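You operate a simulated robot arm through the tools that you are given. There is no shell and no other tool.

You are at the controls of a simulated robot arm. One attempt, no reset.

Task
Finish the half-pressed tile, set it on the turntable and lock the turntable.
Fine: push the slide back in.

Only the result counts: the job must be done as asked and must still hold three seconds after the hand-in. Knocking over, shifting, dropping, spilling or breaking anything else fails it.

Robot
A 7-joint arm with a fingered hand, fixed in place. Base frame: the origin is at the foot of the arm, x ahead of it, y to its left, z up; the work surface is at about z = 0.72. Units: m, degrees, N and s.
Its first joint turns from -115.0 to 115.0 degrees. Payload 5 kg.
The tool frame sits at the grasp point between the pads (the TCP): z along the fingers, y along the line on which they close. The tips reach 0.032 m beyond it. The gripper opens to 0.16 m. The gripper's body begins 0.089 m behind the TCP. The gripper is a hand of 4 fingers: y runs from the thumb to the fingers, the wrist lies at [0, 0, -0.267] in the tool frame, and closing takes about 1.5 s.
Orientation is told as [roll, pitch, yaw] about the base's x, y, z axes, in that order, counted from this pose: with the fingers straight down and closing along the base's y, the tool's x points along the base's -x, its y along +y and its z along -z.

Tools
- The arm moves only by the tool send_rows. Its argument "steps" is a list of rows, each a list of 6 numbers: the shift along the tool's x, y, z in units of 20 mm (1.0 is 20 mm), then the turn, a rotation vector about the tool's x, y, z in units of 4 degrees (1.0 is 4 degrees). In form: [[x, y, z, rx, ry, rz], ...]. A call has 1 to 20 rows; each row shifts and turns the commanded pose from where the row before left it, along the tool's axes as they then stand. "grip" is the finger opening in m, from 0 to 0.16, set as the call begins (left out, the last holds). A call with a number of a shift or a turn outside -1 to 1 is refused whole. Rows are played at 5 a second. More than 0.05 m and 8.6 degrees between two rows, or a gripper value outside its range, and nothing of the call is played. Where a pose cannot be reached the arm comes as near as it can. A force on the tool above 90 N (or 10 N above the force at the start of the call, whichever is more), or a blocked arm, ends the call early, and 0.2 s more pass. The fingers move at their own pace (about 0.045 m/s each) and stop on an object; they squeeze with about 34 N. The grip force told is the motor's: it shows also when the fingers shut on nothing. Time passes only in rows, and 0.2 s behind the last, so rows that do not move let the fingers close. The reply holds the time, the measured pose of the TCP, the force on the tool along the base axes, the opening and the grip force, in the units named above and with some noise, with the torque about the TCP (base axes, N m) and any sound that the robot's microphone picked up, and new pictures: "show" is both (left out), scene, wrist or none.
- Cameras (640 x 400 px; columns grow to the right, rows downward): "scene" is fixed at [0.4121, 0.498, 1.4835]; the picture's right is [-0.61, -0.80, 0.00], its down [-0.53, 0.41, -0.74] and it looks along [0.59, -0.45, -0.67] (base axes); focal length 327 px, centre (320, 200). "wrist" rides on the gripper at [0.08, -0.004, -0.114] in the tool frame; the picture's right is [0.05, 1.00, 0.00], its down [-0.82, 0.04, -0.58] and it looks along [-0.58, 0.03, 0.82] (tool axes); focal length 265 px, centre (320, 200). There is no depth. A picture from a camera that has moved, and an enlarged one, comes with that camera's place and axes in the base frame and with its lens. The place of the scene camera against the robot may be out by one fixed shift of up to 0.025 m in any direction.
- lift_body(by): slides the trunk up (or, below 0, down) by that many m; the arm rides with it, the base frame stays. It gives what a move gives, with no picture.
- curl_fingers(finger1, finger2, finger3, thumb_bend): sets how far each is bent, from 0 (flat) to 100 (curled in); at 30 the hand is open as for a grip, at 70 the pads meet at the TCP. One left out holds its place. A second passes; each finger stops where it meets its share of the squeeze, and holds until it gets a number again. A gripper value or a shape takes the hand back. It gives what a move gives, with no picture; readings hold the bend of each and the force on the fingers (four entries, about 0 where the hand has none), thumb and palm.
- preshape(shape): the hand has 4 fingers and takes this shape, open, in about a second: jaw (thumb against the fingers, like two jaws); tri (thumb and two fingers); tip (a fingertip pinch); poke (one finger out to press); point (the index stretched); flat (the hand flat); cup (the hand cupped); fist (a fist). The gripper value then closes the fingers along that shape, each until it touches; the sizes above hold for jaw. It gives what a move gives, with no picture.
- close_up(camera, box): a new picture of the part [left, top, right, bottom] of that camera's present view, enlarged. No time passes.
- job_done(): hands the job in; it is judged then, once.

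Nothing tells you positions but the pictures and the camera data. Unless the task says otherwise, let go and move clear before handing in.

The tools are called after ">>>" by a JSON object that holds its "fn" and its "kwargs". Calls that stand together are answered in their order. send_rows: Moves the arm, as the interface text tells. Its arguments: {"type":"object","properties":{"steps":{"type":"array"},"grip":{"type":"number"},"show":{"type":"string","enum":["both","scene","wrist","none"]}},"required":["steps"]} The other tools are called the same way: lift_body (by) slides the trunk up or down; preshape (shape) gives the hand a shape; curl_fingers (finger1, finger2, finger3, thumb_bend) moves the fingers one by one; close_up (camera, box) takes an enlarged picture of a part of a camera's view; job_done () hands the job in.

At the start:

```text
clock: 0.0
position: [0.7368, 0.0251, 1.1415]
orientation: [0.1, 0.0, 0.0]
contact_force: [-0.5, 0.3, -0.2]
wrist_torque: [0.0, -0.03, 0.01]
finger_gap: 0.1599
grasp_force: 0.2
shape: jaw
bend: [30.0, 30.0, 30.0, 30.0]
finger forces: [0.2, 0.0, 0.0, 0.0, 0.1, 0.1]
trunk travel left (down, up): [-0.625, 0.365]
```

scene: 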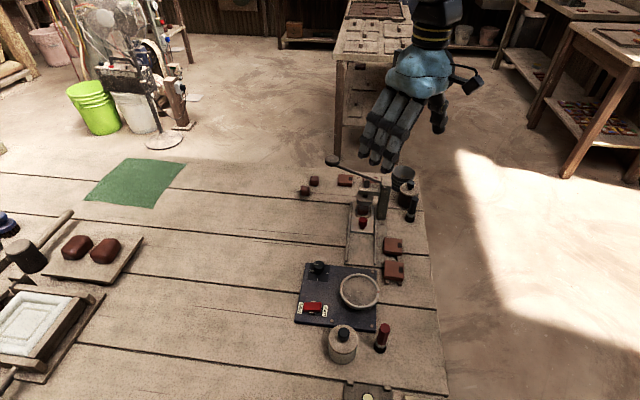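
wrist: 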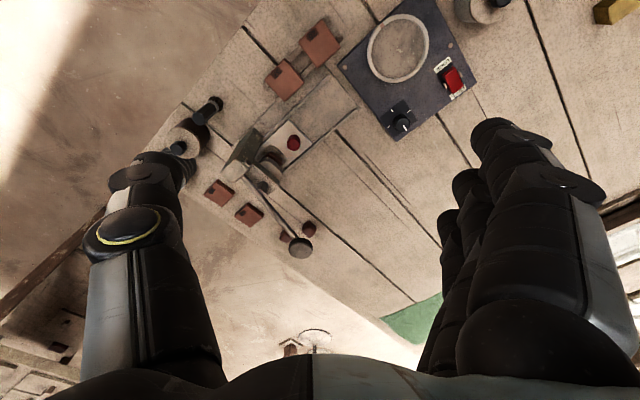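

I see a bench with a small press (long lever), loose tiles, and a dark plate carrying a turntable, a red switch and a black knob. I'll look at each part enlarged before moving.

>>> {"fn": "close_up", "kwargs": {"camera": "scene", "box": [280, 140, 440, 240]}}

>>> {"fn": "close_up", "kwargs": {"camera": "scene", "box": [280, 230, 440, 330]}}

>>> {"fn": "close_up", "kwargs": {"camera": "wrist", "box": [160, 60, 360, 270]}}

>>> {"fn": "close_up", "kwargs": {"camera": "wrist", "box": [320, 0, 520, 150]}}

>>> {"fn": "close_up", "kwargs": {"camera": "scene", "box": [290, 300, 450, 400]}}

>>> {"fn": "close_up", "kwargs": {"camera": "scene", "box": [0, 180, 240, 400]}}

```text
4.00 times, centred on (360, 190) of scene
camera zoom: at [0.4121, 0.498, 1.4835], right [-0.61, -0.8, 0.0], down [-0.53, 0.41, -0.74], along [0.59, -0.45, -0.67], focal length 1309 px, centre (160, 240)
```

zoom: 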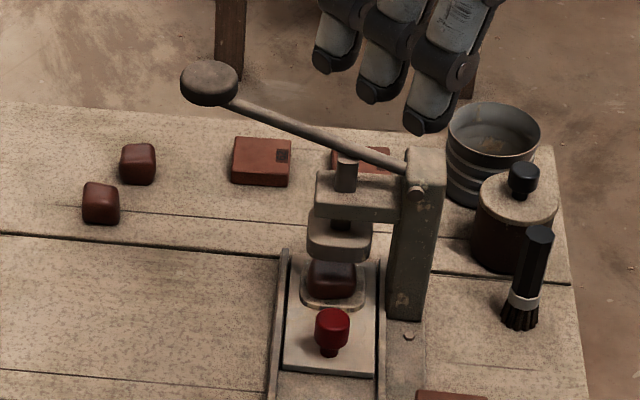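

```text
4.00 times, centred on (360, 280) of scene
camera zoom: at [0.4121, 0.498, 1.4835], right [-0.61, -0.8, 0.0], down [-0.53, 0.41, -0.74], along [0.59, -0.45, -0.67], focal length 1309 px, centre (160, -120)
```

zoom: 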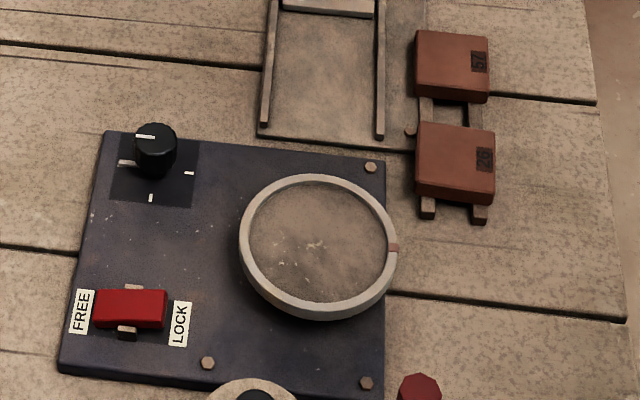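

```text
1.90 times, centred on (260, 165) of wrist
camera zoom: at [0.6555, 0.02, 1.2544], right [-0.05, 1.0, 0.0], down [0.82, 0.04, 0.58], along [0.58, 0.03, -0.82], focal length 506 px, centre (434, 267)
```

zoom: 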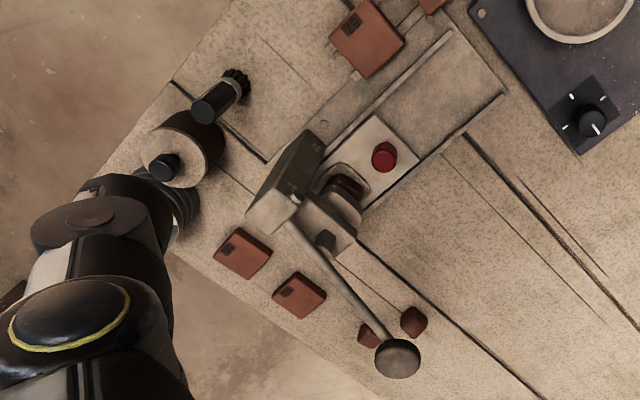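

```text
2.67 times, centred on (420, 75) of wrist
camera zoom: at [0.6555, 0.02, 1.2544], right [-0.05, 1.0, 0.0], down [0.82, 0.04, 0.58], along [0.58, 0.03, -0.82], focal length 708 px, centre (53, 533)
```

zoom: 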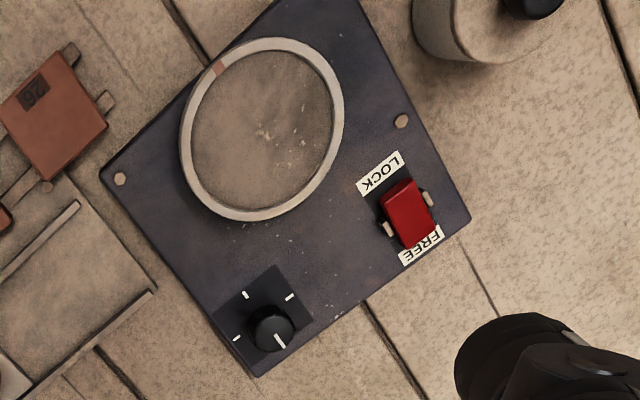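

```text
4.00 times, centred on (370, 350) of scene
camera zoom: at [0.4121, 0.498, 1.4835], right [-0.61, -0.8, 0.0], down [-0.53, 0.41, -0.74], along [0.59, -0.45, -0.67], focal length 1309 px, centre (120, -400)
```

zoom: 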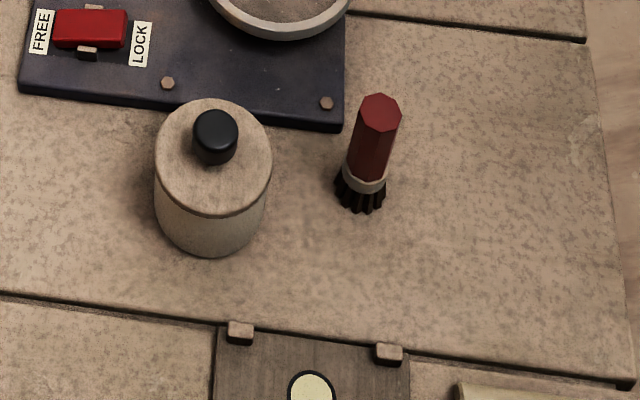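

```text
1.82 times, centred on (120, 290) of scene
camera zoom: at [0.4121, 0.498, 1.4835], right [-0.61, -0.8, 0.0], down [-0.53, 0.41, -0.74], along [0.59, -0.45, -0.67], focal length 595 px, centre (684, 36)
```

zoom: 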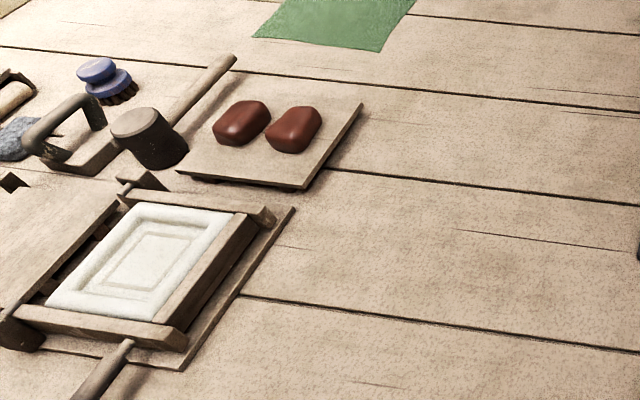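

I take the press to be at about (0.86, -0.06) with its lever knob near (0.99, 0.00, 0.93), the slide knob near (0.865, -0.02), and the turntable near (0.70, 0.15). Next I'll bring the wrist camera closer to the press, staying well above it.

>>> {"fn": "send_rows", "kwargs": {"steps": [[-0.08, -0.47, 0.94, 0, 0, 0], [-0.08, -0.47, 0.94, 0, 0, 0], [-0.08, -0.47, 0.94, 0, 0, 0], [-0.08, -0.47, 0.94, 0, 0, 0], [-0.08, -0.47, 0.94, 0, 0, 0], [-0.08, -0.47, 0.94, 0, 0, 0], [-0.08, -0.47, 0.94, 0, 0, 0]], "grip": 0.16}}

```text
clock: 1.6
position: [0.7474, -0.0416, 1.0091]
orientation: [0.2, 0.0, 0.1]
contact_force: [-0.1, -0.3, -0.5]
wrist_torque: [0.03, -0.02, 0.01]
finger_gap: 0.1602
grasp_force: 0.0
shape: jaw
bend: [30.0, 30.0, 30.0, 30.0]
finger forces: [0.0, 0.0, 0.0, 0.0, 0.1, 0.0]
trunk travel left (down, up): [-0.625, 0.365]
camera wrist: at [0.6668, -0.0451, 1.1222], right [-0.05, 1.0, 0.0], down [0.82, 0.04, 0.58], along [0.58, 0.03, -0.82], focal length 265 px, centre (320, 200)
```

scene: 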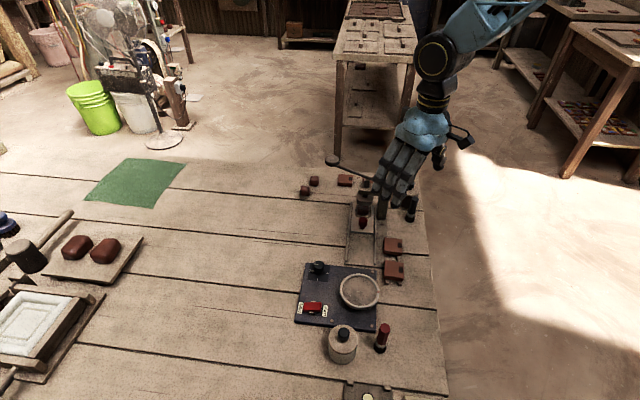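
wrist: 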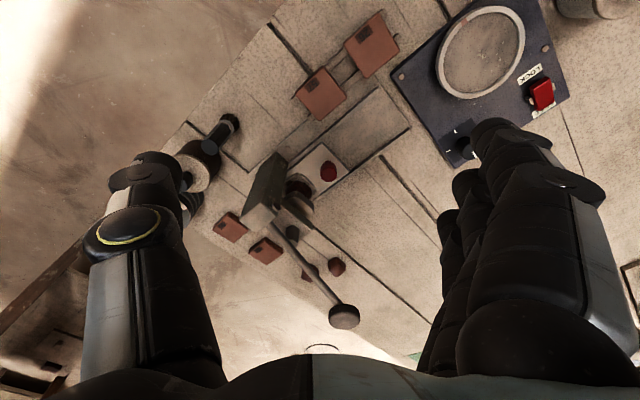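

>>> {"fn": "close_up", "kwargs": {"camera": "wrist", "box": [220, 130, 380, 230]}}

>>> {"fn": "close_up", "kwargs": {"camera": "wrist", "box": [200, 130, 400, 340]}}

>>> {"fn": "close_up", "kwargs": {"camera": "wrist", "box": [380, 0, 600, 180]}}

```text
4.00 times, centred on (300, 180) of wrist
camera zoom: at [0.6668, -0.0451, 1.1222], right [-0.05, 1.0, 0.0], down [0.82, 0.04, 0.58], along [0.58, 0.03, -0.82], focal length 1062 px, centre (400, 280)
```

zoom: 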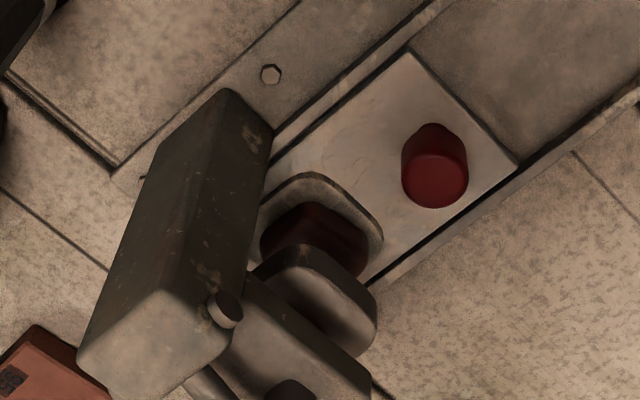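

```text
1.90 times, centred on (300, 235) of wrist
camera zoom: at [0.6668, -0.0451, 1.1222], right [-0.05, 1.0, 0.0], down [0.82, 0.04, 0.58], along [0.58, 0.03, -0.82], focal length 506 px, centre (358, 133)
```

zoom: 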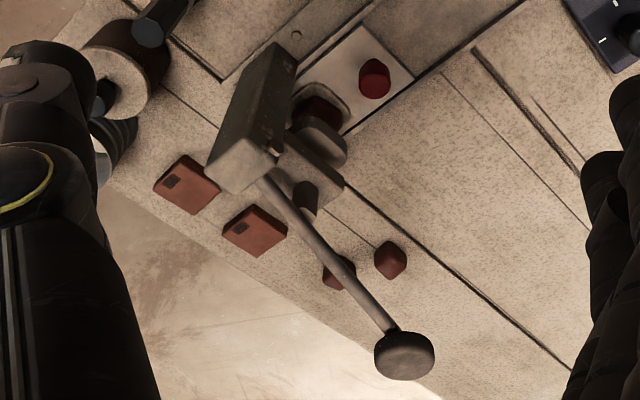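

```text
2.22 times, centred on (490, 90) of wrist
camera zoom: at [0.6668, -0.0451, 1.1222], right [-0.05, 1.0, 0.0], down [0.82, 0.04, 0.58], along [0.58, 0.03, -0.82], focal length 590 px, centre (-58, 444)
```

zoom: 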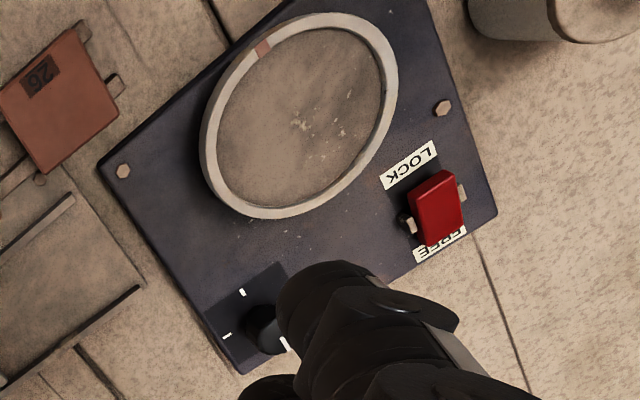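

Triangulating the two wrist views puts the lever knob top at about (0.996, 0.004, 0.921) and the slide knob at about (0.869, -0.022, 0.77); the slide pulls out along roughly (-0.70, +0.71). I'll close the hand, tilt it forward about 24°, and bring the tips above the lever knob.

>>> {"fn": "send_rows", "kwargs": {"steps": [[0, 0, 0, 0, -1, 0], [0, 0, 0, 0, -1, 0], [0, 0, 0, 0, -1, 0], [0, 0, 0, 0, -1, 0], [0, 0, 0, 0, -1, 0], [0, 0, 0, 0, -1, 0]], "grip": 0, "show": "none"}}

>>> {"fn": "send_rows", "kwargs": {"steps": [[-0.88, 0.19, 0.43, 0, 0, 0], [-0.88, 0.19, 0.43, 0, 0, 0], [-0.88, 0.19, 0.43, 0, 0, 0], [-0.88, 0.19, 0.43, 0, 0, 0], [-0.88, 0.19, 0.43, 0, 0, 0], [-0.88, 0.19, 0.43, 0, 0, 0], [-0.88, 0.19, 0.43, 0, 0, 0], [-0.88, 0.19, 0.43, 0, 0, 0]]}}

```text
clock: 3.0
position: [0.7462, -0.0407, 1.0105]
orientation: [0.0, -24.0, 0.1]
contact_force: [-0.8, 0.6, -0.8]
wrist_torque: [0.01, -0.01, -0.01]
finger_gap: 0.036
grasp_force: 0.0
shape: jaw
bend: [73.0, 73.0, 73.0, 70.0]
finger forces: [0.0, 0.0, 0.0, 0.1, 0.0, 0.0]
trunk travel left (down, up): [-0.625, 0.365]
```

```text
clock: 4.8
position: [0.9044, -0.0126, 1.0045]
orientation: [0.0, -24.0, 0.0]
contact_force: [0.0, -0.1, 0.1]
wrist_torque: [-0.01, -0.01, 0.03]
finger_gap: 0.0
grasp_force: 34.3
shape: jaw
bend: [70.0, 63.0, 70.0, 67.0]
finger forces: [0.1, 0.0, 0.0, 0.0, 0.0, 0.0]
trunk travel left (down, up): [-0.625, 0.365]
camera wrist: at [0.7834, -0.0157, 1.0745], right [-0.05, 1.0, -0.02], down [0.51, 0.04, 0.86], along [0.86, 0.03, -0.51], focal length 265 px, centre (320, 200)
```

scene: 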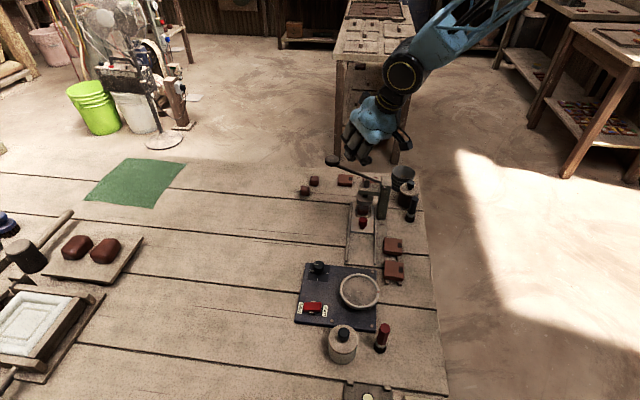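
wrist: 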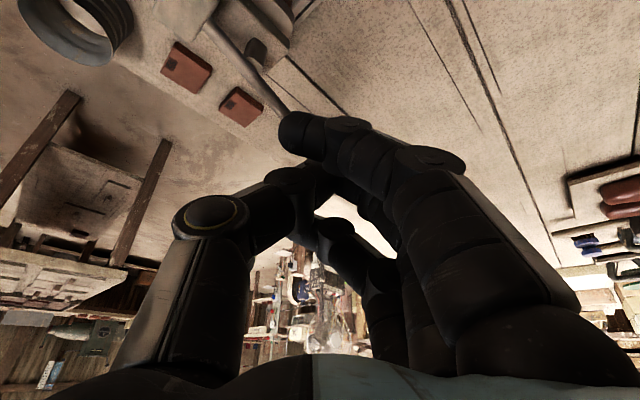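

The hand is closed and tilted, and the lever runs just under and ahead of it. I'll move on until the tips are over the lever knob, still a few centimetres above it.

>>> {"fn": "send_rows", "kwargs": {"steps": [[-0.82, 0.21, 0.5, 0, 0, 0], [-0.82, 0.21, 0.5, 0, 0, 0], [-0.82, 0.21, 0.5, 0, 0, 0], [-0.82, 0.21, 0.5, 0, 0, 0]]}}

>>> {"fn": "close_up", "kwargs": {"camera": "scene", "box": [290, 80, 450, 240]}}

```text
clock: 5.8
position: [0.9789, 0.0057, 0.9942]
orientation: [0.1, -24.0, 0.0]
contact_force: [0.0, 0.4, 0.2]
wrist_torque: [-0.01, -0.01, 0.0]
finger_gap: 0.0
grasp_force: 34.1
shape: jaw
bend: [70.0, 63.0, 70.0, 67.0]
finger forces: [0.0, 0.0, 0.0, 0.0, 0.0, 0.1]
trunk travel left (down, up): [-0.625, 0.365]
camera wrist: at [0.8594, 0.0009, 1.0645], right [-0.05, 1.0, -0.02], down [0.51, 0.04, 0.86], along [0.86, 0.03, -0.51], focal length 265 px, centre (320, 200)
```

scene: 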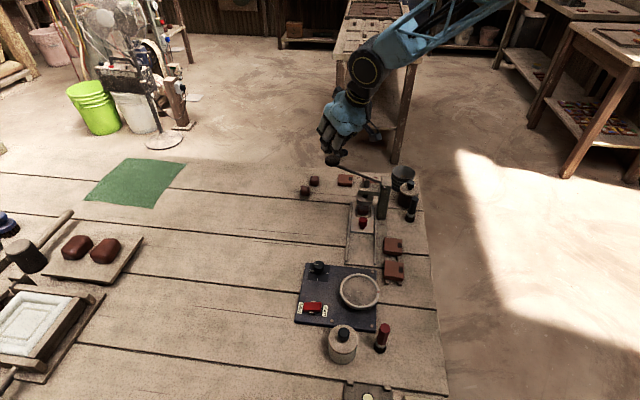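
wrist: 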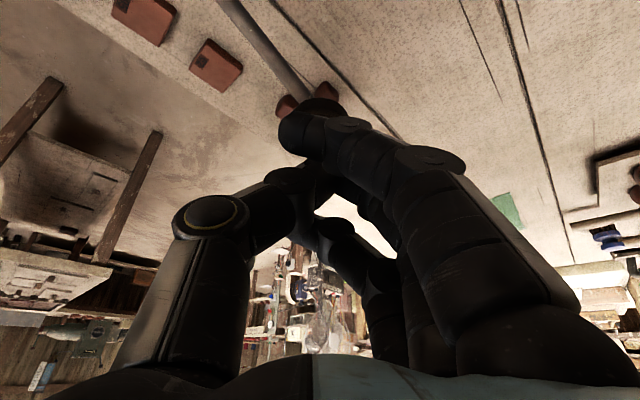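

```text
2.50 times, centred on (370, 160) of scene
camera zoom: at [0.4121, 0.498, 1.4835], right [-0.61, -0.8, 0.0], down [-0.53, 0.41, -0.74], along [0.59, -0.45, -0.67], focal length 818 px, centre (195, 300)
```

zoom: 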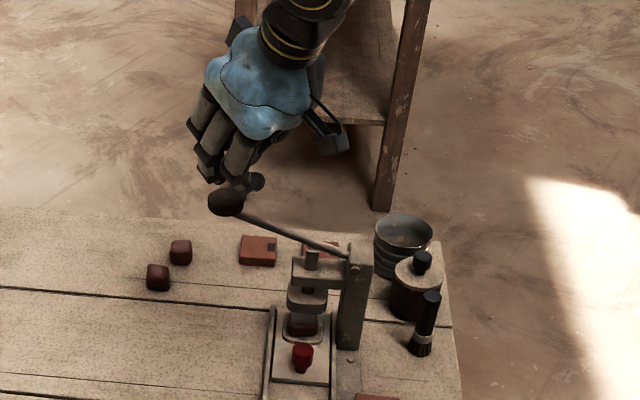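

The tips sit just above the lever knob, with the near finger lowest. I'll shift about 2 cm forward and 1.5 cm left to centre it on the knob, then press down gradually.

>>> {"fn": "send_rows", "kwargs": {"steps": [[-0.96, 0.75, 0.43, 0, 0, 0], [0.2, 0, 0.457, 0, 0, 0], [0.2, 0, 0.457, 0, 0, 0]]}}

>>> {"fn": "close_up", "kwargs": {"camera": "scene", "box": [290, 110, 450, 240]}}

>>> {"fn": "close_up", "kwargs": {"camera": "wrist", "box": [220, 40, 420, 180]}}

```text
clock: 6.6
position: [1.0011, 0.02, 0.9744]
orientation: [0.1, -24.0, 0.1]
contact_force: [0.3, -0.1, -0.3]
wrist_torque: [0.02, 0.02, -0.02]
finger_gap: 0.0001
grasp_force: 33.7
shape: jaw
bend: [70.0, 63.0, 70.0, 67.0]
finger forces: [0.1, 0.0, 0.0, 0.0, 0.1, 0.0]
trunk travel left (down, up): [-0.625, 0.365]
camera wrist: at [0.8813, 0.017, 1.0447], right [-0.05, 1.0, -0.02], down [0.51, 0.04, 0.86], along [0.86, 0.03, -0.51], focal length 265 px, centre (320, 200)
```

scene: 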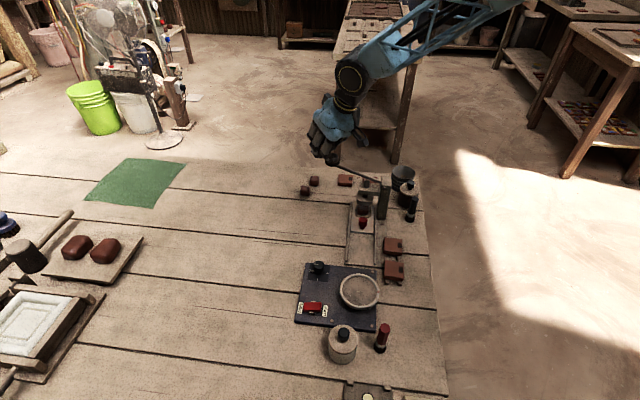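
wrist: 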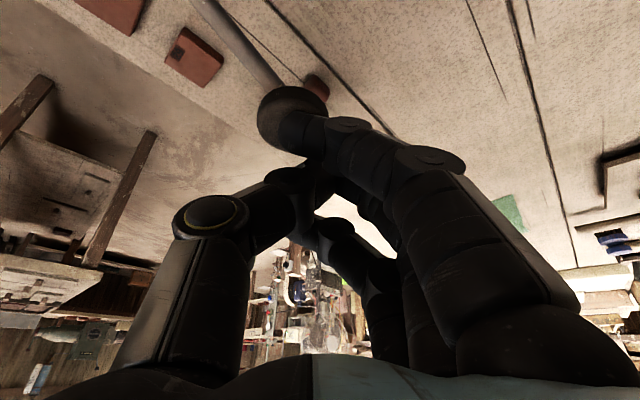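

```text
3.08 times, centred on (370, 175) of scene
camera zoom: at [0.4121, 0.498, 1.4835], right [-0.61, -0.8, 0.0], down [-0.53, 0.41, -0.74], along [0.59, -0.45, -0.67], focal length 1007 px, centre (166, 277)
```

zoom: 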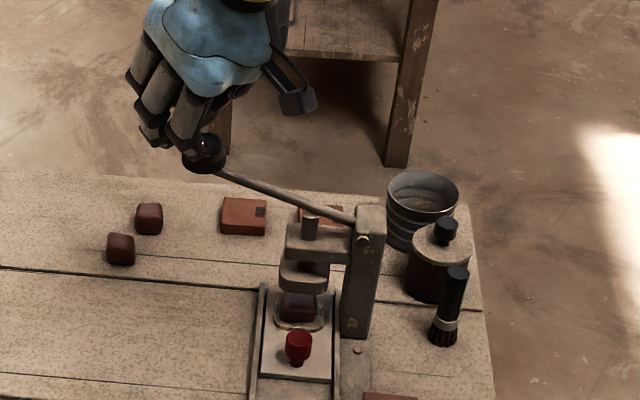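

```text
2.86 times, centred on (320, 110) of wrist
camera zoom: at [0.8813, 0.017, 1.0447], right [-0.05, 1.0, -0.02], down [0.51, 0.04, 0.86], along [0.86, 0.03, -0.51], focal length 758 px, centre (320, 457)
```

zoom: 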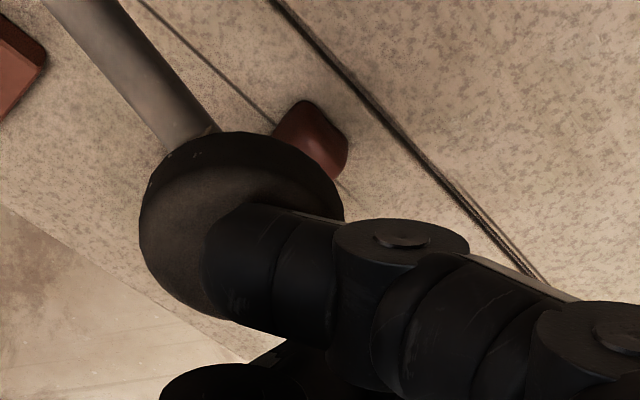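

The near fingertip is centred over the lever knob at about (0.996, 0.003), roughly 1.5 cm above it. I'll press down in small steps and watch the force.

>>> {"fn": "send_rows", "kwargs": {"steps": [[0.2, 0, 0.457, 0, 0, 0], [0.2, 0, 0.457, 0, 0, 0], [0.2, 0, 0.457, 0, 0, 0], [0.2, 0, 0.457, 0, 0, 0]]}}

>>> {"fn": "close_up", "kwargs": {"camera": "scene", "box": [290, 110, 450, 240]}}

```text
clock: 7.6
position: [1.0014, 0.021, 0.9336]
orientation: [0.1, -24.0, 0.0]
contact_force: [-1.0, 0.0, 1.4]
wrist_torque: [-0.04, 0.01, -0.05]
finger_gap: 0.0002
grasp_force: 33.8
shape: jaw
bend: [70.0, 63.0, 70.0, 67.0]
finger forces: [0.8, 0.0, 0.0, 0.0, 0.1, 0.1]
trunk travel left (down, up): [-0.625, 0.365]
camera wrist: at [0.8809, 0.0165, 1.0049], right [-0.05, 1.0, -0.02], down [0.51, 0.04, 0.86], along [0.86, 0.03, -0.51], focal length 265 px, centre (320, 200)
```

scene: 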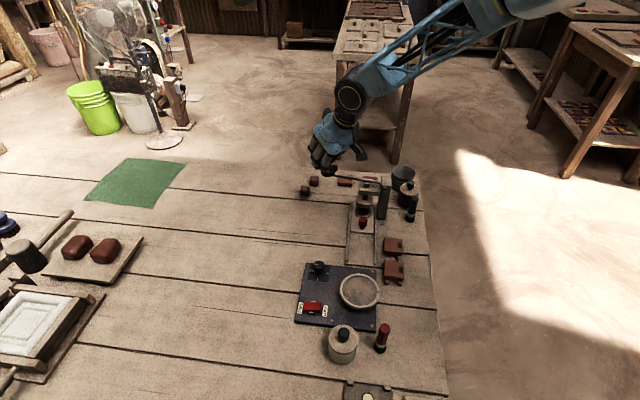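
wrist: 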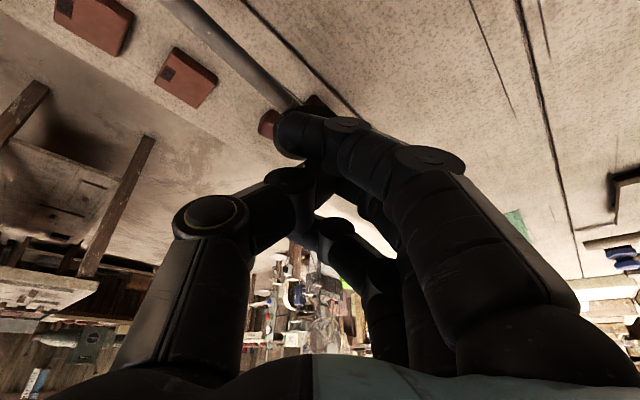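

```text
3.08 times, centred on (370, 175) of scene
camera zoom: at [0.4121, 0.498, 1.4835], right [-0.61, -0.8, 0.0], down [-0.53, 0.41, -0.74], along [0.59, -0.45, -0.67], focal length 1007 px, centre (166, 277)
```

zoom: 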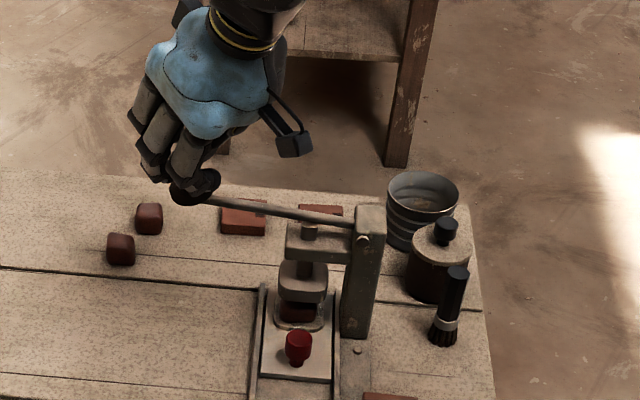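

The lever gives easily and the ram is coming down towards the clay. I'll keep pressing.

>>> {"fn": "send_rows", "kwargs": {"steps": [[0.2, 0, 0.457, 0, 0, 0], [0.2, 0, 0.457, 0, 0, 0], [0.2, 0, 0.457, 0, 0, 0]]}}

>>> {"fn": "close_up", "kwargs": {"camera": "scene", "box": [290, 110, 450, 240]}}

>>> {"fn": "close_up", "kwargs": {"camera": "wrist", "box": [220, 40, 420, 180]}}

```text
clock: 8.4
position: [1.0019, 0.0199, 0.9049]
orientation: [0.0, -24.1, 0.0]
contact_force: [0.0, 1.5, 1.0]
wrist_torque: [0.03, 0.04, -0.02]
finger_gap: 0.0
grasp_force: 34.4
shape: jaw
bend: [70.0, 63.0, 70.0, 67.0]
finger forces: [1.2, 0.1, 0.0, 0.0, 0.0, 0.1]
trunk travel left (down, up): [-0.625, 0.365]
camera wrist: at [0.8819, 0.0165, 0.9743], right [-0.05, 1.0, -0.02], down [0.51, 0.04, 0.86], along [0.86, 0.03, -0.51], focal length 265 px, centre (320, 200)
```

scene: 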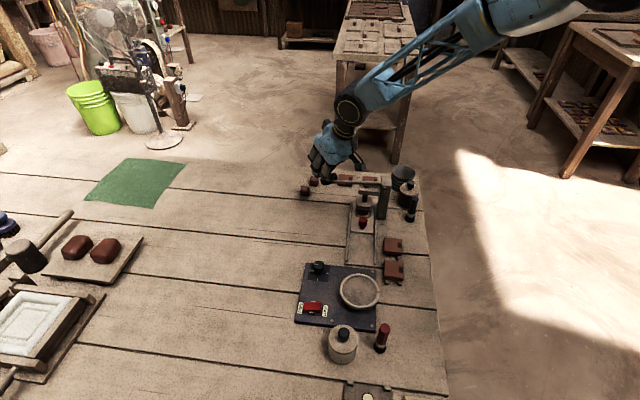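
wrist: 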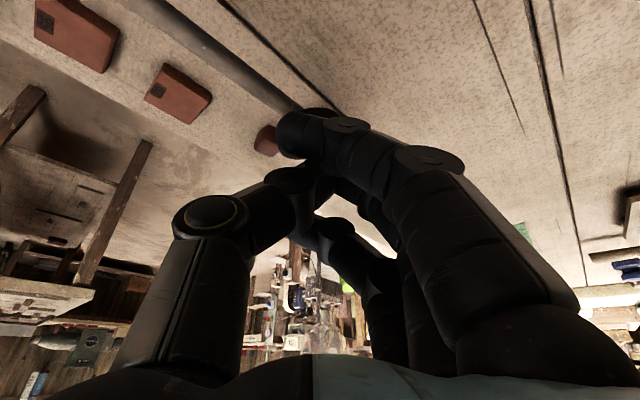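

```text
3.08 times, centred on (370, 175) of scene
camera zoom: at [0.4121, 0.498, 1.4835], right [-0.61, -0.8, 0.0], down [-0.53, 0.41, -0.74], along [0.59, -0.45, -0.67], focal length 1007 px, centre (166, 277)
```

zoom: 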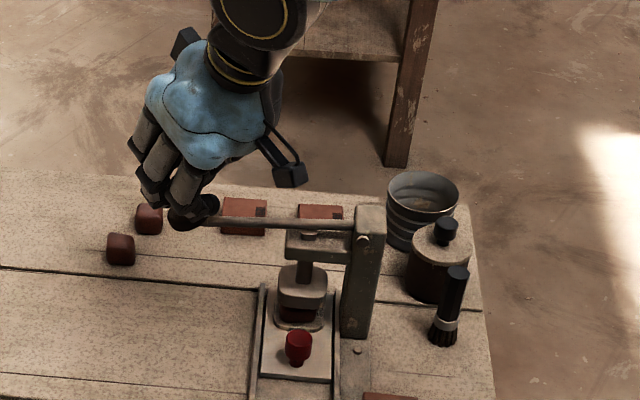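

```text
2.86 times, centred on (320, 110) of wrist
camera zoom: at [0.8819, 0.0165, 0.9743], right [-0.05, 1.0, -0.02], down [0.51, 0.04, 0.86], along [0.86, 0.03, -0.51], focal length 758 px, centre (320, 457)
```

zoom: 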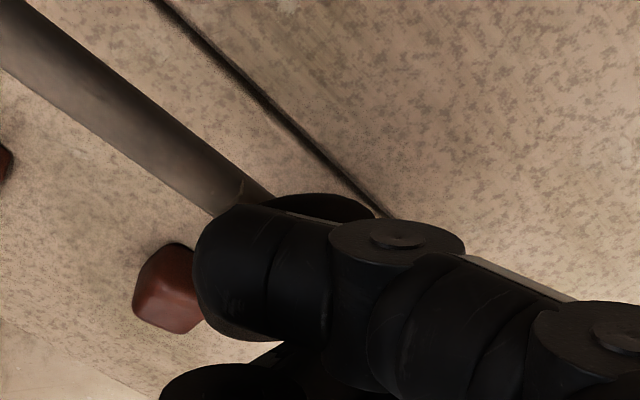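

The lever is about level and the ram is on the clay but not at its end. I'll keep going, following the knob slightly outward.

>>> {"fn": "send_rows", "kwargs": {"steps": [[0.2, 0.1, 0.457, 0, 0, 0], [0.2, 0.1, 0.457, 0, 0, 0]], "show": "none"}}

>>> {"fn": "send_rows", "kwargs": {"steps": [[0.2, 0, 0.457, 0, 0, 0], [0.2, 0, 0.457, 0, 0, 0]]}}

>>> {"fn": "close_up", "kwargs": {"camera": "scene", "box": [290, 110, 450, 240]}}

>>> {"fn": "close_up", "kwargs": {"camera": "wrist", "box": [220, 40, 420, 180]}}

```text
clock: 9.0
position: [1.002, 0.0235, 0.8844]
orientation: [0.0, -24.1, 0.0]
contact_force: [-0.3, -2.1, 1.3]
wrist_torque: [-0.1, 0.03, 0.01]
finger_gap: 0.0
grasp_force: 34.2
shape: jaw
bend: [71.0, 63.0, 70.0, 67.0]
finger forces: [2.5, 0.0, 0.0, 0.1, 0.0, 0.0]
trunk travel left (down, up): [-0.625, 0.365]
```

```text
clock: 9.6
position: [1.0016, 0.0259, 0.8664]
orientation: [0.0, -24.1, 0.1]
contact_force: [-2.5, 1.5, 10.9]
wrist_torque: [-0.15, 0.27, -0.08]
finger_gap: 0.0001
grasp_force: 34.0
shape: jaw
bend: [72.0, 63.0, 70.0, 67.0]
finger forces: [10.7, 0.0, 0.0, 0.0, 0.0, 0.0]
trunk travel left (down, up): [-0.625, 0.365]
camera wrist: at [0.8825, 0.022, 0.9365], right [-0.05, 1.0, -0.02], down [0.51, 0.04, 0.86], along [0.86, 0.03, -0.51], focal length 265 px, centre (320, 200)
```

scene: 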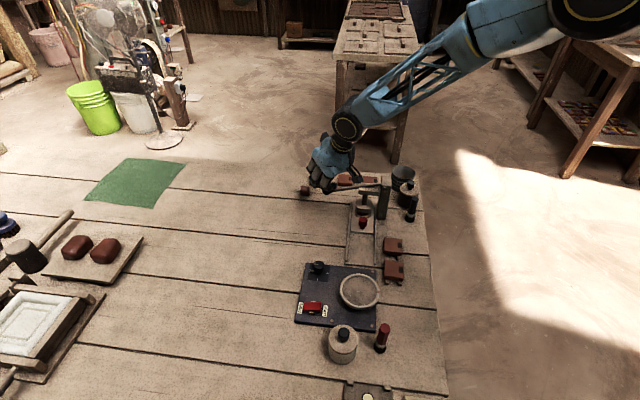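
wrist: 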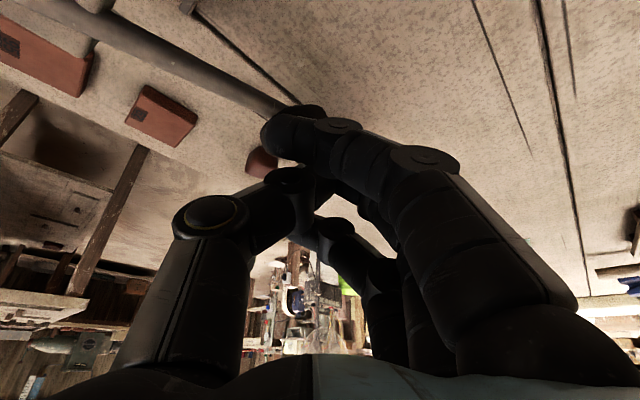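

```text
3.08 times, centred on (370, 175) of scene
camera zoom: at [0.4121, 0.498, 1.4835], right [-0.61, -0.8, 0.0], down [-0.53, 0.41, -0.74], along [0.59, -0.45, -0.67], focal length 1007 px, centre (166, 277)
```

zoom: 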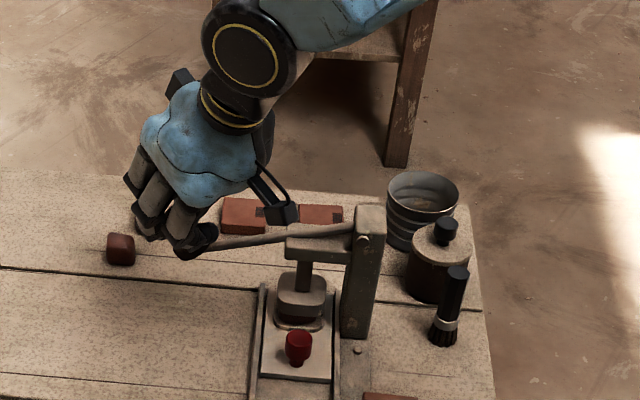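

```text
2.86 times, centred on (320, 110) of wrist
camera zoom: at [0.8825, 0.022, 0.9365], right [-0.05, 1.0, -0.02], down [0.51, 0.04, 0.86], along [0.86, 0.03, -0.51], focal length 758 px, centre (320, 457)
```

zoom: 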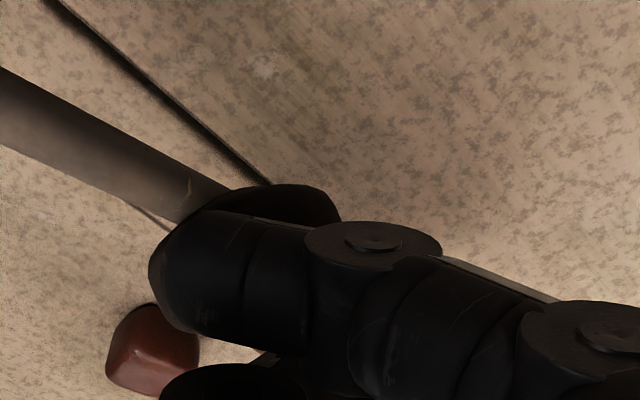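

The force is now about 11 N, so the ram is working the clay. I'll keep pressing in small steps to the end stop.

>>> {"fn": "send_rows", "kwargs": {"steps": [[0.1, 0, 0.23, 0, 0, 0], [0.1, 0, 0.23, 0, 0, 0]], "show": "none"}}

>>> {"fn": "send_rows", "kwargs": {"steps": [[0.1, 0, 0.23, 0, 0, 0], [0.1, 0, 0.23, 0, 0, 0]]}}

>>> {"fn": "close_up", "kwargs": {"camera": "scene", "box": [290, 110, 450, 240]}}

>>> {"fn": "close_up", "kwargs": {"camera": "wrist", "box": [220, 40, 420, 180]}}

```text
clock: 10.2
position: [1.0025, 0.025, 0.8568]
orientation: [0.0, -24.1, 0.2]
contact_force: [-3.7, 4.7, 14.6]
wrist_torque: [-0.21, 0.32, -0.09]
finger_gap: 0.0001
grasp_force: 34.0
shape: jaw
bend: [72.0, 63.0, 70.0, 67.0]
finger forces: [14.2, 0.0, 0.0, 0.0, 0.1, 0.1]
trunk travel left (down, up): [-0.625, 0.365]
```

```text
clock: 10.8
position: [1.003, 0.0279, 0.8517]
orientation: [0.1, -24.5, 0.1]
contact_force: [-2.8, 16.4, 41.7]
wrist_torque: [-0.32, 0.95, -0.32]
finger_gap: 0.0
grasp_force: 34.0
shape: jaw
bend: [75.0, 63.0, 70.0, 67.0]
finger forces: [37.5, 0.0, 0.1, 0.0, 0.1, 0.0]
trunk travel left (down, up): [-0.625, 0.365]
camera wrist: at [0.8819, 0.0239, 0.921], right [-0.05, 1.0, -0.02], down [0.5, 0.04, 0.86], along [0.86, 0.03, -0.5], focal length 265 px, centre (320, 200)
```

scene: 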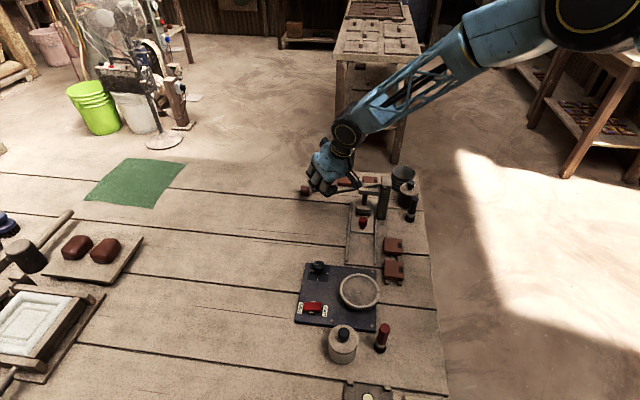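
wrist: 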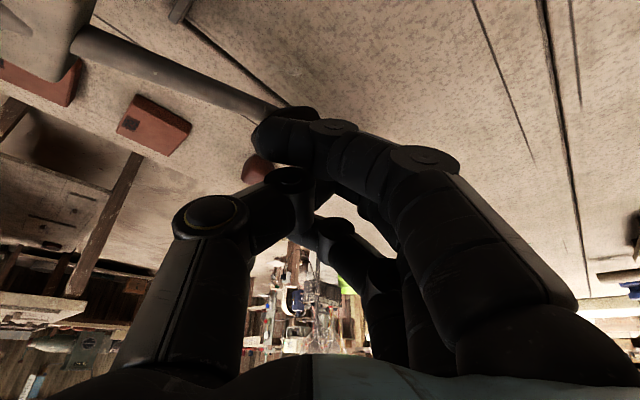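

```text
3.08 times, centred on (370, 175) of scene
camera zoom: at [0.4121, 0.498, 1.4835], right [-0.61, -0.8, 0.0], down [-0.53, 0.41, -0.74], along [0.59, -0.45, -0.67], focal length 1007 px, centre (166, 277)
```

zoom: 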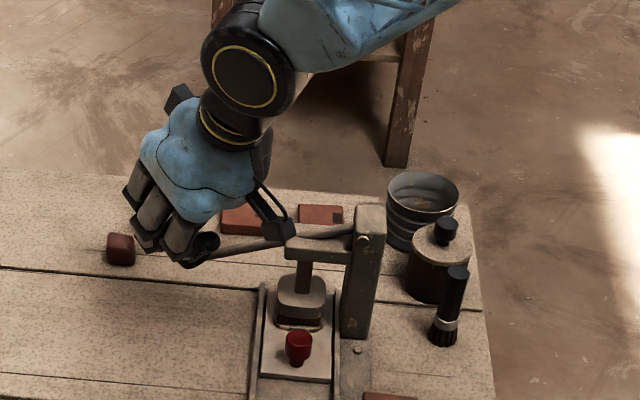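

```text
2.86 times, centred on (320, 110) of wrist
camera zoom: at [0.8819, 0.0239, 0.921], right [-0.05, 1.0, -0.02], down [0.5, 0.04, 0.86], along [0.86, 0.03, -0.5], focal length 758 px, centre (320, 457)
```

zoom: 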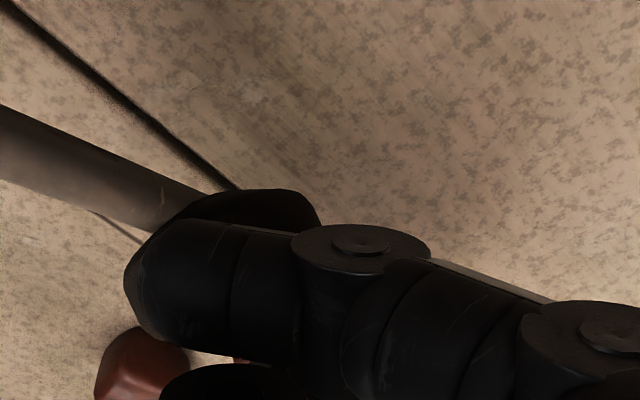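

The force jumped to about 42 N over the last few millimetres, which suggests the end stop is near. I'll look at the ram and clay up close.

>>> {"fn": "close_up", "kwargs": {"camera": "scene", "box": [340, 180, 390, 230]}}

>>> {"fn": "send_rows", "kwargs": {"steps": [[0.05, 0, 0.12, 0, 0, 0], [0.05, 0, 0.12, 0, 0, 0]], "show": "none"}}

>>> {"fn": "close_up", "kwargs": {"camera": "scene", "box": [340, 180, 390, 230]}}

```text
8.00 times, centred on (365, 205) of scene
camera zoom: at [0.4121, 0.498, 1.4835], right [-0.61, -0.8, 0.0], down [-0.53, 0.41, -0.74], along [0.59, -0.45, -0.67], focal length 2617 px, centre (-40, 160)
```

zoom: 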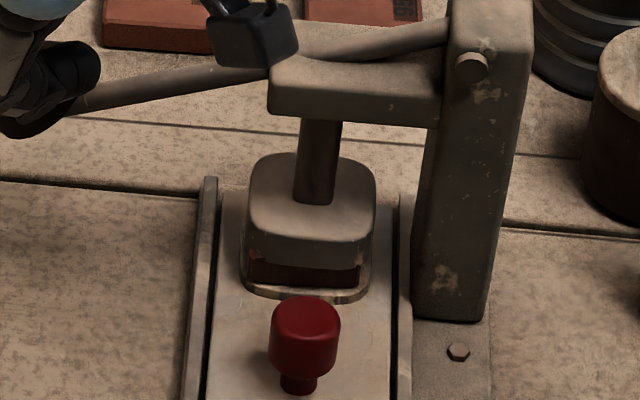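

```text
clock: 11.4
position: [0.9985, 0.0231, 0.8398]
orientation: [-0.1, -23.9, 0.0]
contact_force: [-11.3, 2.4, 22.3]
wrist_torque: [-0.48, 0.6, -0.34]
finger_gap: 0.0001
grasp_force: 34.0
shape: jaw
bend: [75.0, 61.0, 70.0, 69.0]
finger forces: [22.7, 0.0, 0.1, 0.0, 0.0, 0.0]
trunk travel left (down, up): [-0.625, 0.365]
```

```text
8.00 times, centred on (365, 205) of scene
camera zoom: at [0.4121, 0.498, 1.4835], right [-0.61, -0.8, 0.0], down [-0.53, 0.41, -0.74], along [0.59, -0.45, -0.67], focal length 2617 px, centre (-40, 160)
```

zoom: 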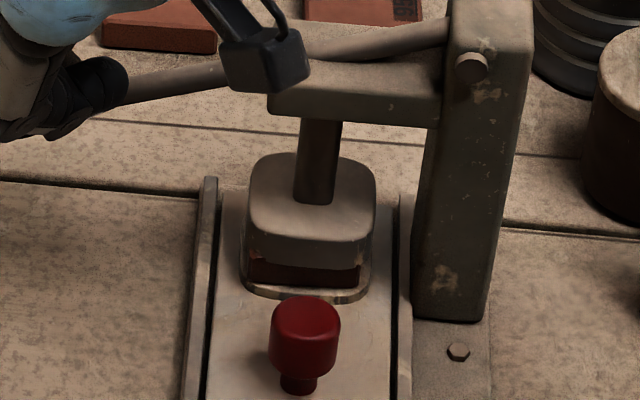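

The hand went down 1.2 cm while the lever and ram stayed put, so the finger seems to have slipped on the knob. I'll check where it is.

>>> {"fn": "close_up", "kwargs": {"camera": "scene", "box": [300, 130, 400, 220]}}

>>> {"fn": "close_up", "kwargs": {"camera": "wrist", "box": [200, 0, 420, 180]}}

```text
4.44 times, centred on (350, 175) of scene
camera zoom: at [0.4121, 0.498, 1.4835], right [-0.61, -0.8, 0.0], down [-0.53, 0.41, -0.74], along [0.59, -0.45, -0.67], focal length 1454 px, centre (187, 311)
```

zoom: 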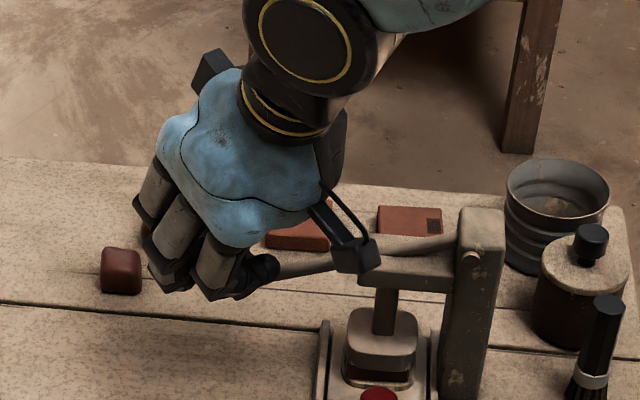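

```text
2.22 times, centred on (310, 90) of wrist
camera zoom: at [0.8791, 0.0198, 0.91], right [-0.05, 1.0, -0.02], down [0.51, 0.04, 0.86], along [0.86, 0.03, -0.51], focal length 590 px, centre (342, 444)
```

zoom: 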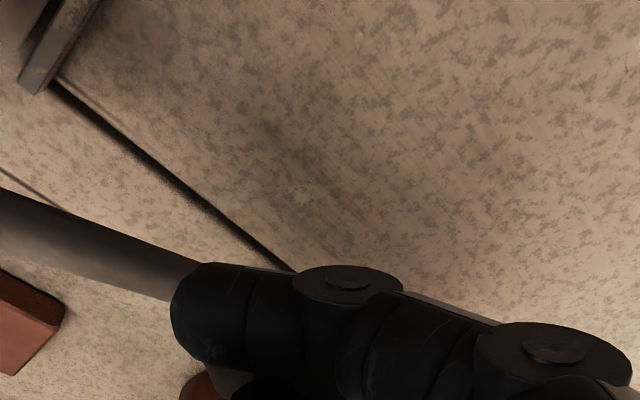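

Finger 1 slid off the near side of the knob and the press arm is now close to the wrist camera. I'll back straight up and see whether the lever stays down.

>>> {"fn": "send_rows", "kwargs": {"steps": [[-0.2, 0, -0.457, 0, 0, 0], [-0.2, 0, -0.457, 0, 0, 0], [-0.2, 0, -0.457, 0, 0, 0], [-0.4, 0, -0.914, 0, 0, 0], [-0.4, 0, -0.914, 0, 0, 0], [-0.4, 0, -0.914, 0, 0, 0]]}}

>>> {"fn": "close_up", "kwargs": {"camera": "scene", "box": [290, 110, 450, 240]}}

>>> {"fn": "close_up", "kwargs": {"camera": "scene", "box": [340, 180, 390, 230]}}

>>> {"fn": "close_up", "kwargs": {"camera": "wrist", "box": [100, 0, 420, 180]}}

```text
clock: 12.8
position: [0.9994, 0.0216, 0.9289]
orientation: [0.0, -23.8, -0.1]
contact_force: [-16.6, -9.6, -4.6]
wrist_torque: [-0.09, 0.29, -0.15]
finger_gap: 0.0
grasp_force: 33.7
shape: jaw
bend: [72.0, 61.0, 70.0, 68.0]
finger forces: [16.3, 0.0, 0.1, 0.0, 0.1, 0.0]
trunk travel left (down, up): [-0.625, 0.365]
camera wrist: at [0.8802, 0.0178, 0.9984], right [-0.05, 1.0, -0.02], down [0.51, 0.04, 0.86], along [0.86, 0.03, -0.51], focal length 265 px, centre (320, 200)
```

scene: 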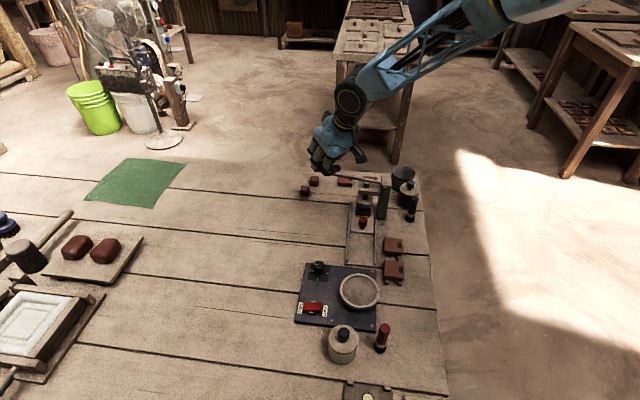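
wrist: 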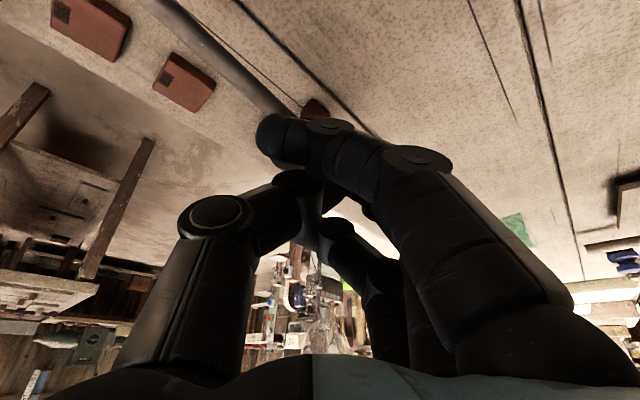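

```text
3.08 times, centred on (370, 175) of scene
camera zoom: at [0.4121, 0.498, 1.4835], right [-0.61, -0.8, 0.0], down [-0.53, 0.41, -0.74], along [0.59, -0.45, -0.67], focal length 1007 px, centre (166, 277)
```

zoom: 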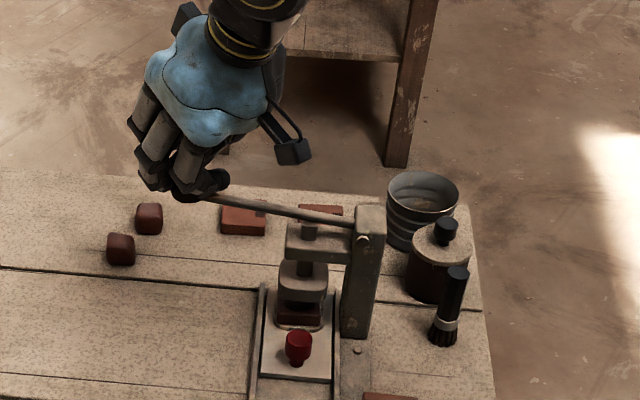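

```text
8.00 times, centred on (365, 205) of scene
camera zoom: at [0.4121, 0.498, 1.4835], right [-0.61, -0.8, 0.0], down [-0.53, 0.41, -0.74], along [0.59, -0.45, -0.67], focal length 2617 px, centre (-40, 160)
```

zoom: 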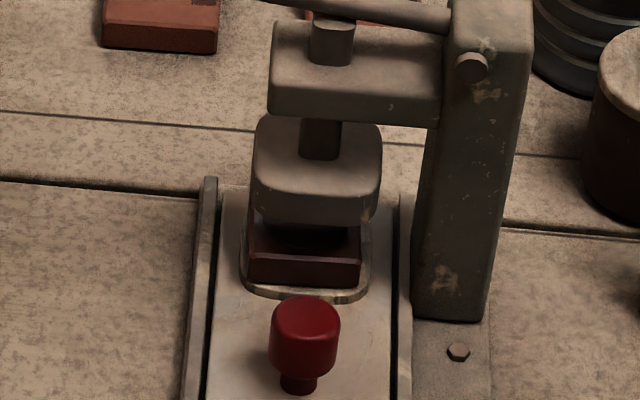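

```text
2.00 times, centred on (260, 90) of wrist
camera zoom: at [0.8802, 0.0178, 0.9984], right [-0.05, 1.0, -0.02], down [0.51, 0.04, 0.86], along [0.86, 0.03, -0.51], focal length 531 px, centre (440, 420)
```

zoom: 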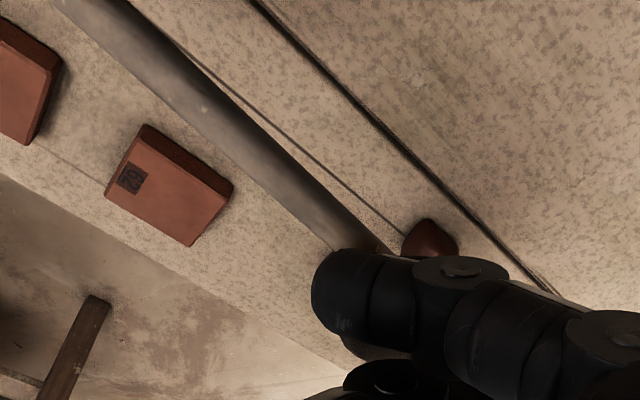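

The lever came back up with the hand and the clay now looks like a flat, sharp-edged tile. I'll lift clear to see whether the lever springs back, then judge whether the pressing is complete.

>>> {"fn": "send_rows", "kwargs": {"steps": [[-0.2, 0, -0.457, 0, 0, 0], [-0.2, 0, -0.457, 0, 0, 0], [-0.2, 0, -0.457, 0, 0, 0], [-0.4, 0, -0.914, 0, 0, 0]]}}

>>> {"fn": "close_up", "kwargs": {"camera": "scene", "box": [290, 110, 450, 240]}}

>>> {"fn": "close_up", "kwargs": {"camera": "scene", "box": [340, 180, 390, 230]}}

>>> {"fn": "close_up", "kwargs": {"camera": "wrist", "box": [100, 0, 420, 180]}}

```text
clock: 13.8
position: [1.0017, 0.0249, 0.9815]
orientation: [0.0, -24.1, 0.0]
contact_force: [0.0, -0.7, 0.0]
wrist_torque: [0.0, 0.05, 0.02]
finger_gap: 0.0
grasp_force: 34.1
shape: jaw
bend: [70.0, 61.0, 70.0, 68.0]
finger forces: [0.0, 0.1, 0.0, 0.0, 0.0, 0.0]
trunk travel left (down, up): [-0.625, 0.365]
camera wrist: at [0.8813, 0.0204, 1.051], right [-0.05, 1.0, -0.02], down [0.51, 0.04, 0.86], along [0.86, 0.03, -0.51], focal length 265 px, centre (320, 200)
```

scene: 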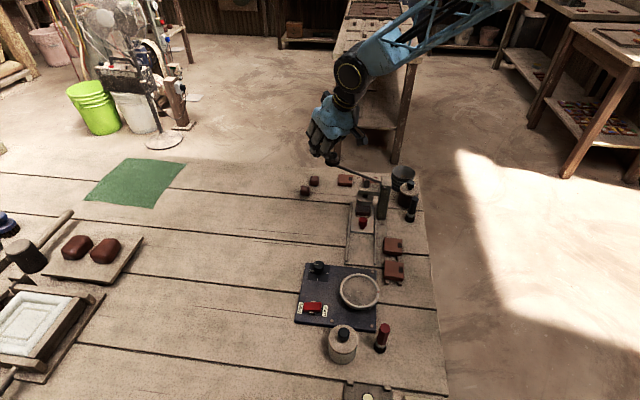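
wrist: 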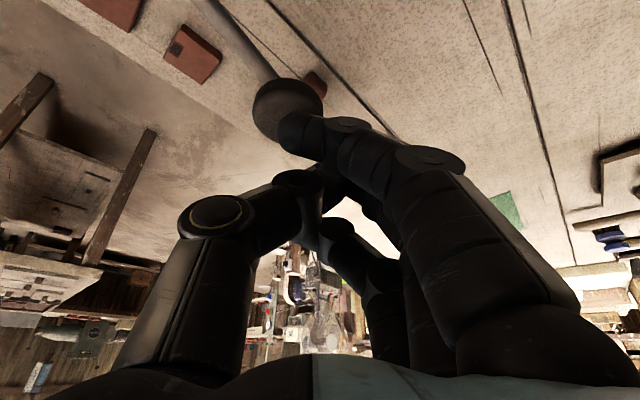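

```text
3.08 times, centred on (370, 175) of scene
camera zoom: at [0.4121, 0.498, 1.4835], right [-0.61, -0.8, 0.0], down [-0.53, 0.41, -0.74], along [0.59, -0.45, -0.67], focal length 1007 px, centre (166, 277)
```

zoom: 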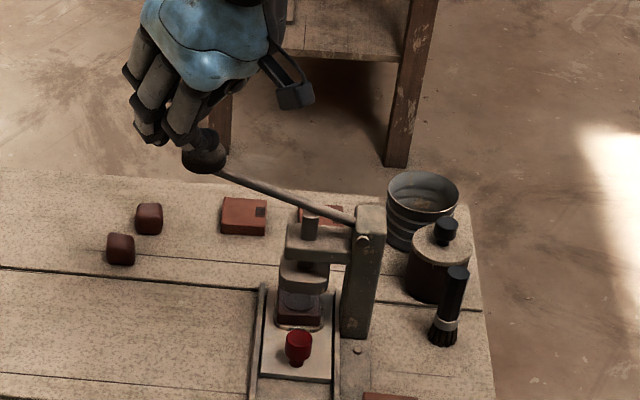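

```text
8.00 times, centred on (365, 205) of scene
camera zoom: at [0.4121, 0.498, 1.4835], right [-0.61, -0.8, 0.0], down [-0.53, 0.41, -0.74], along [0.59, -0.45, -0.67], focal length 2617 px, centre (-40, 160)
```

zoom: 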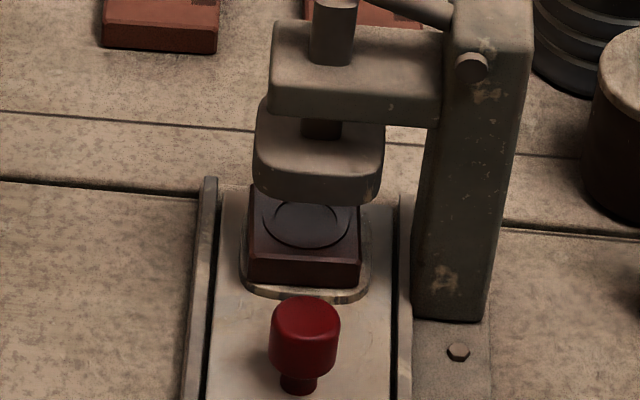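

```text
2.00 times, centred on (260, 90) of wrist
camera zoom: at [0.8813, 0.0204, 1.051], right [-0.05, 1.0, -0.02], down [0.51, 0.04, 0.86], along [0.86, 0.03, -0.51], focal length 531 px, centre (440, 420)
```

zoom: 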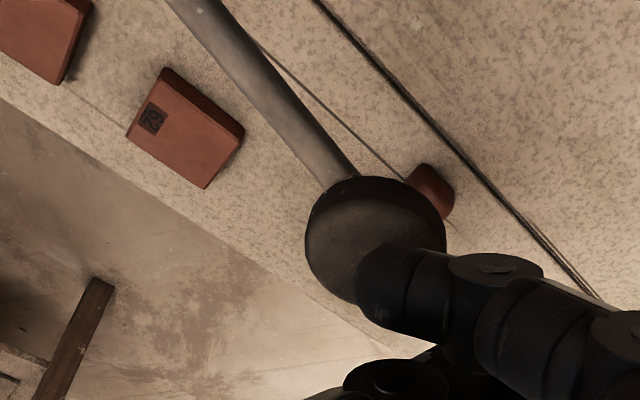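

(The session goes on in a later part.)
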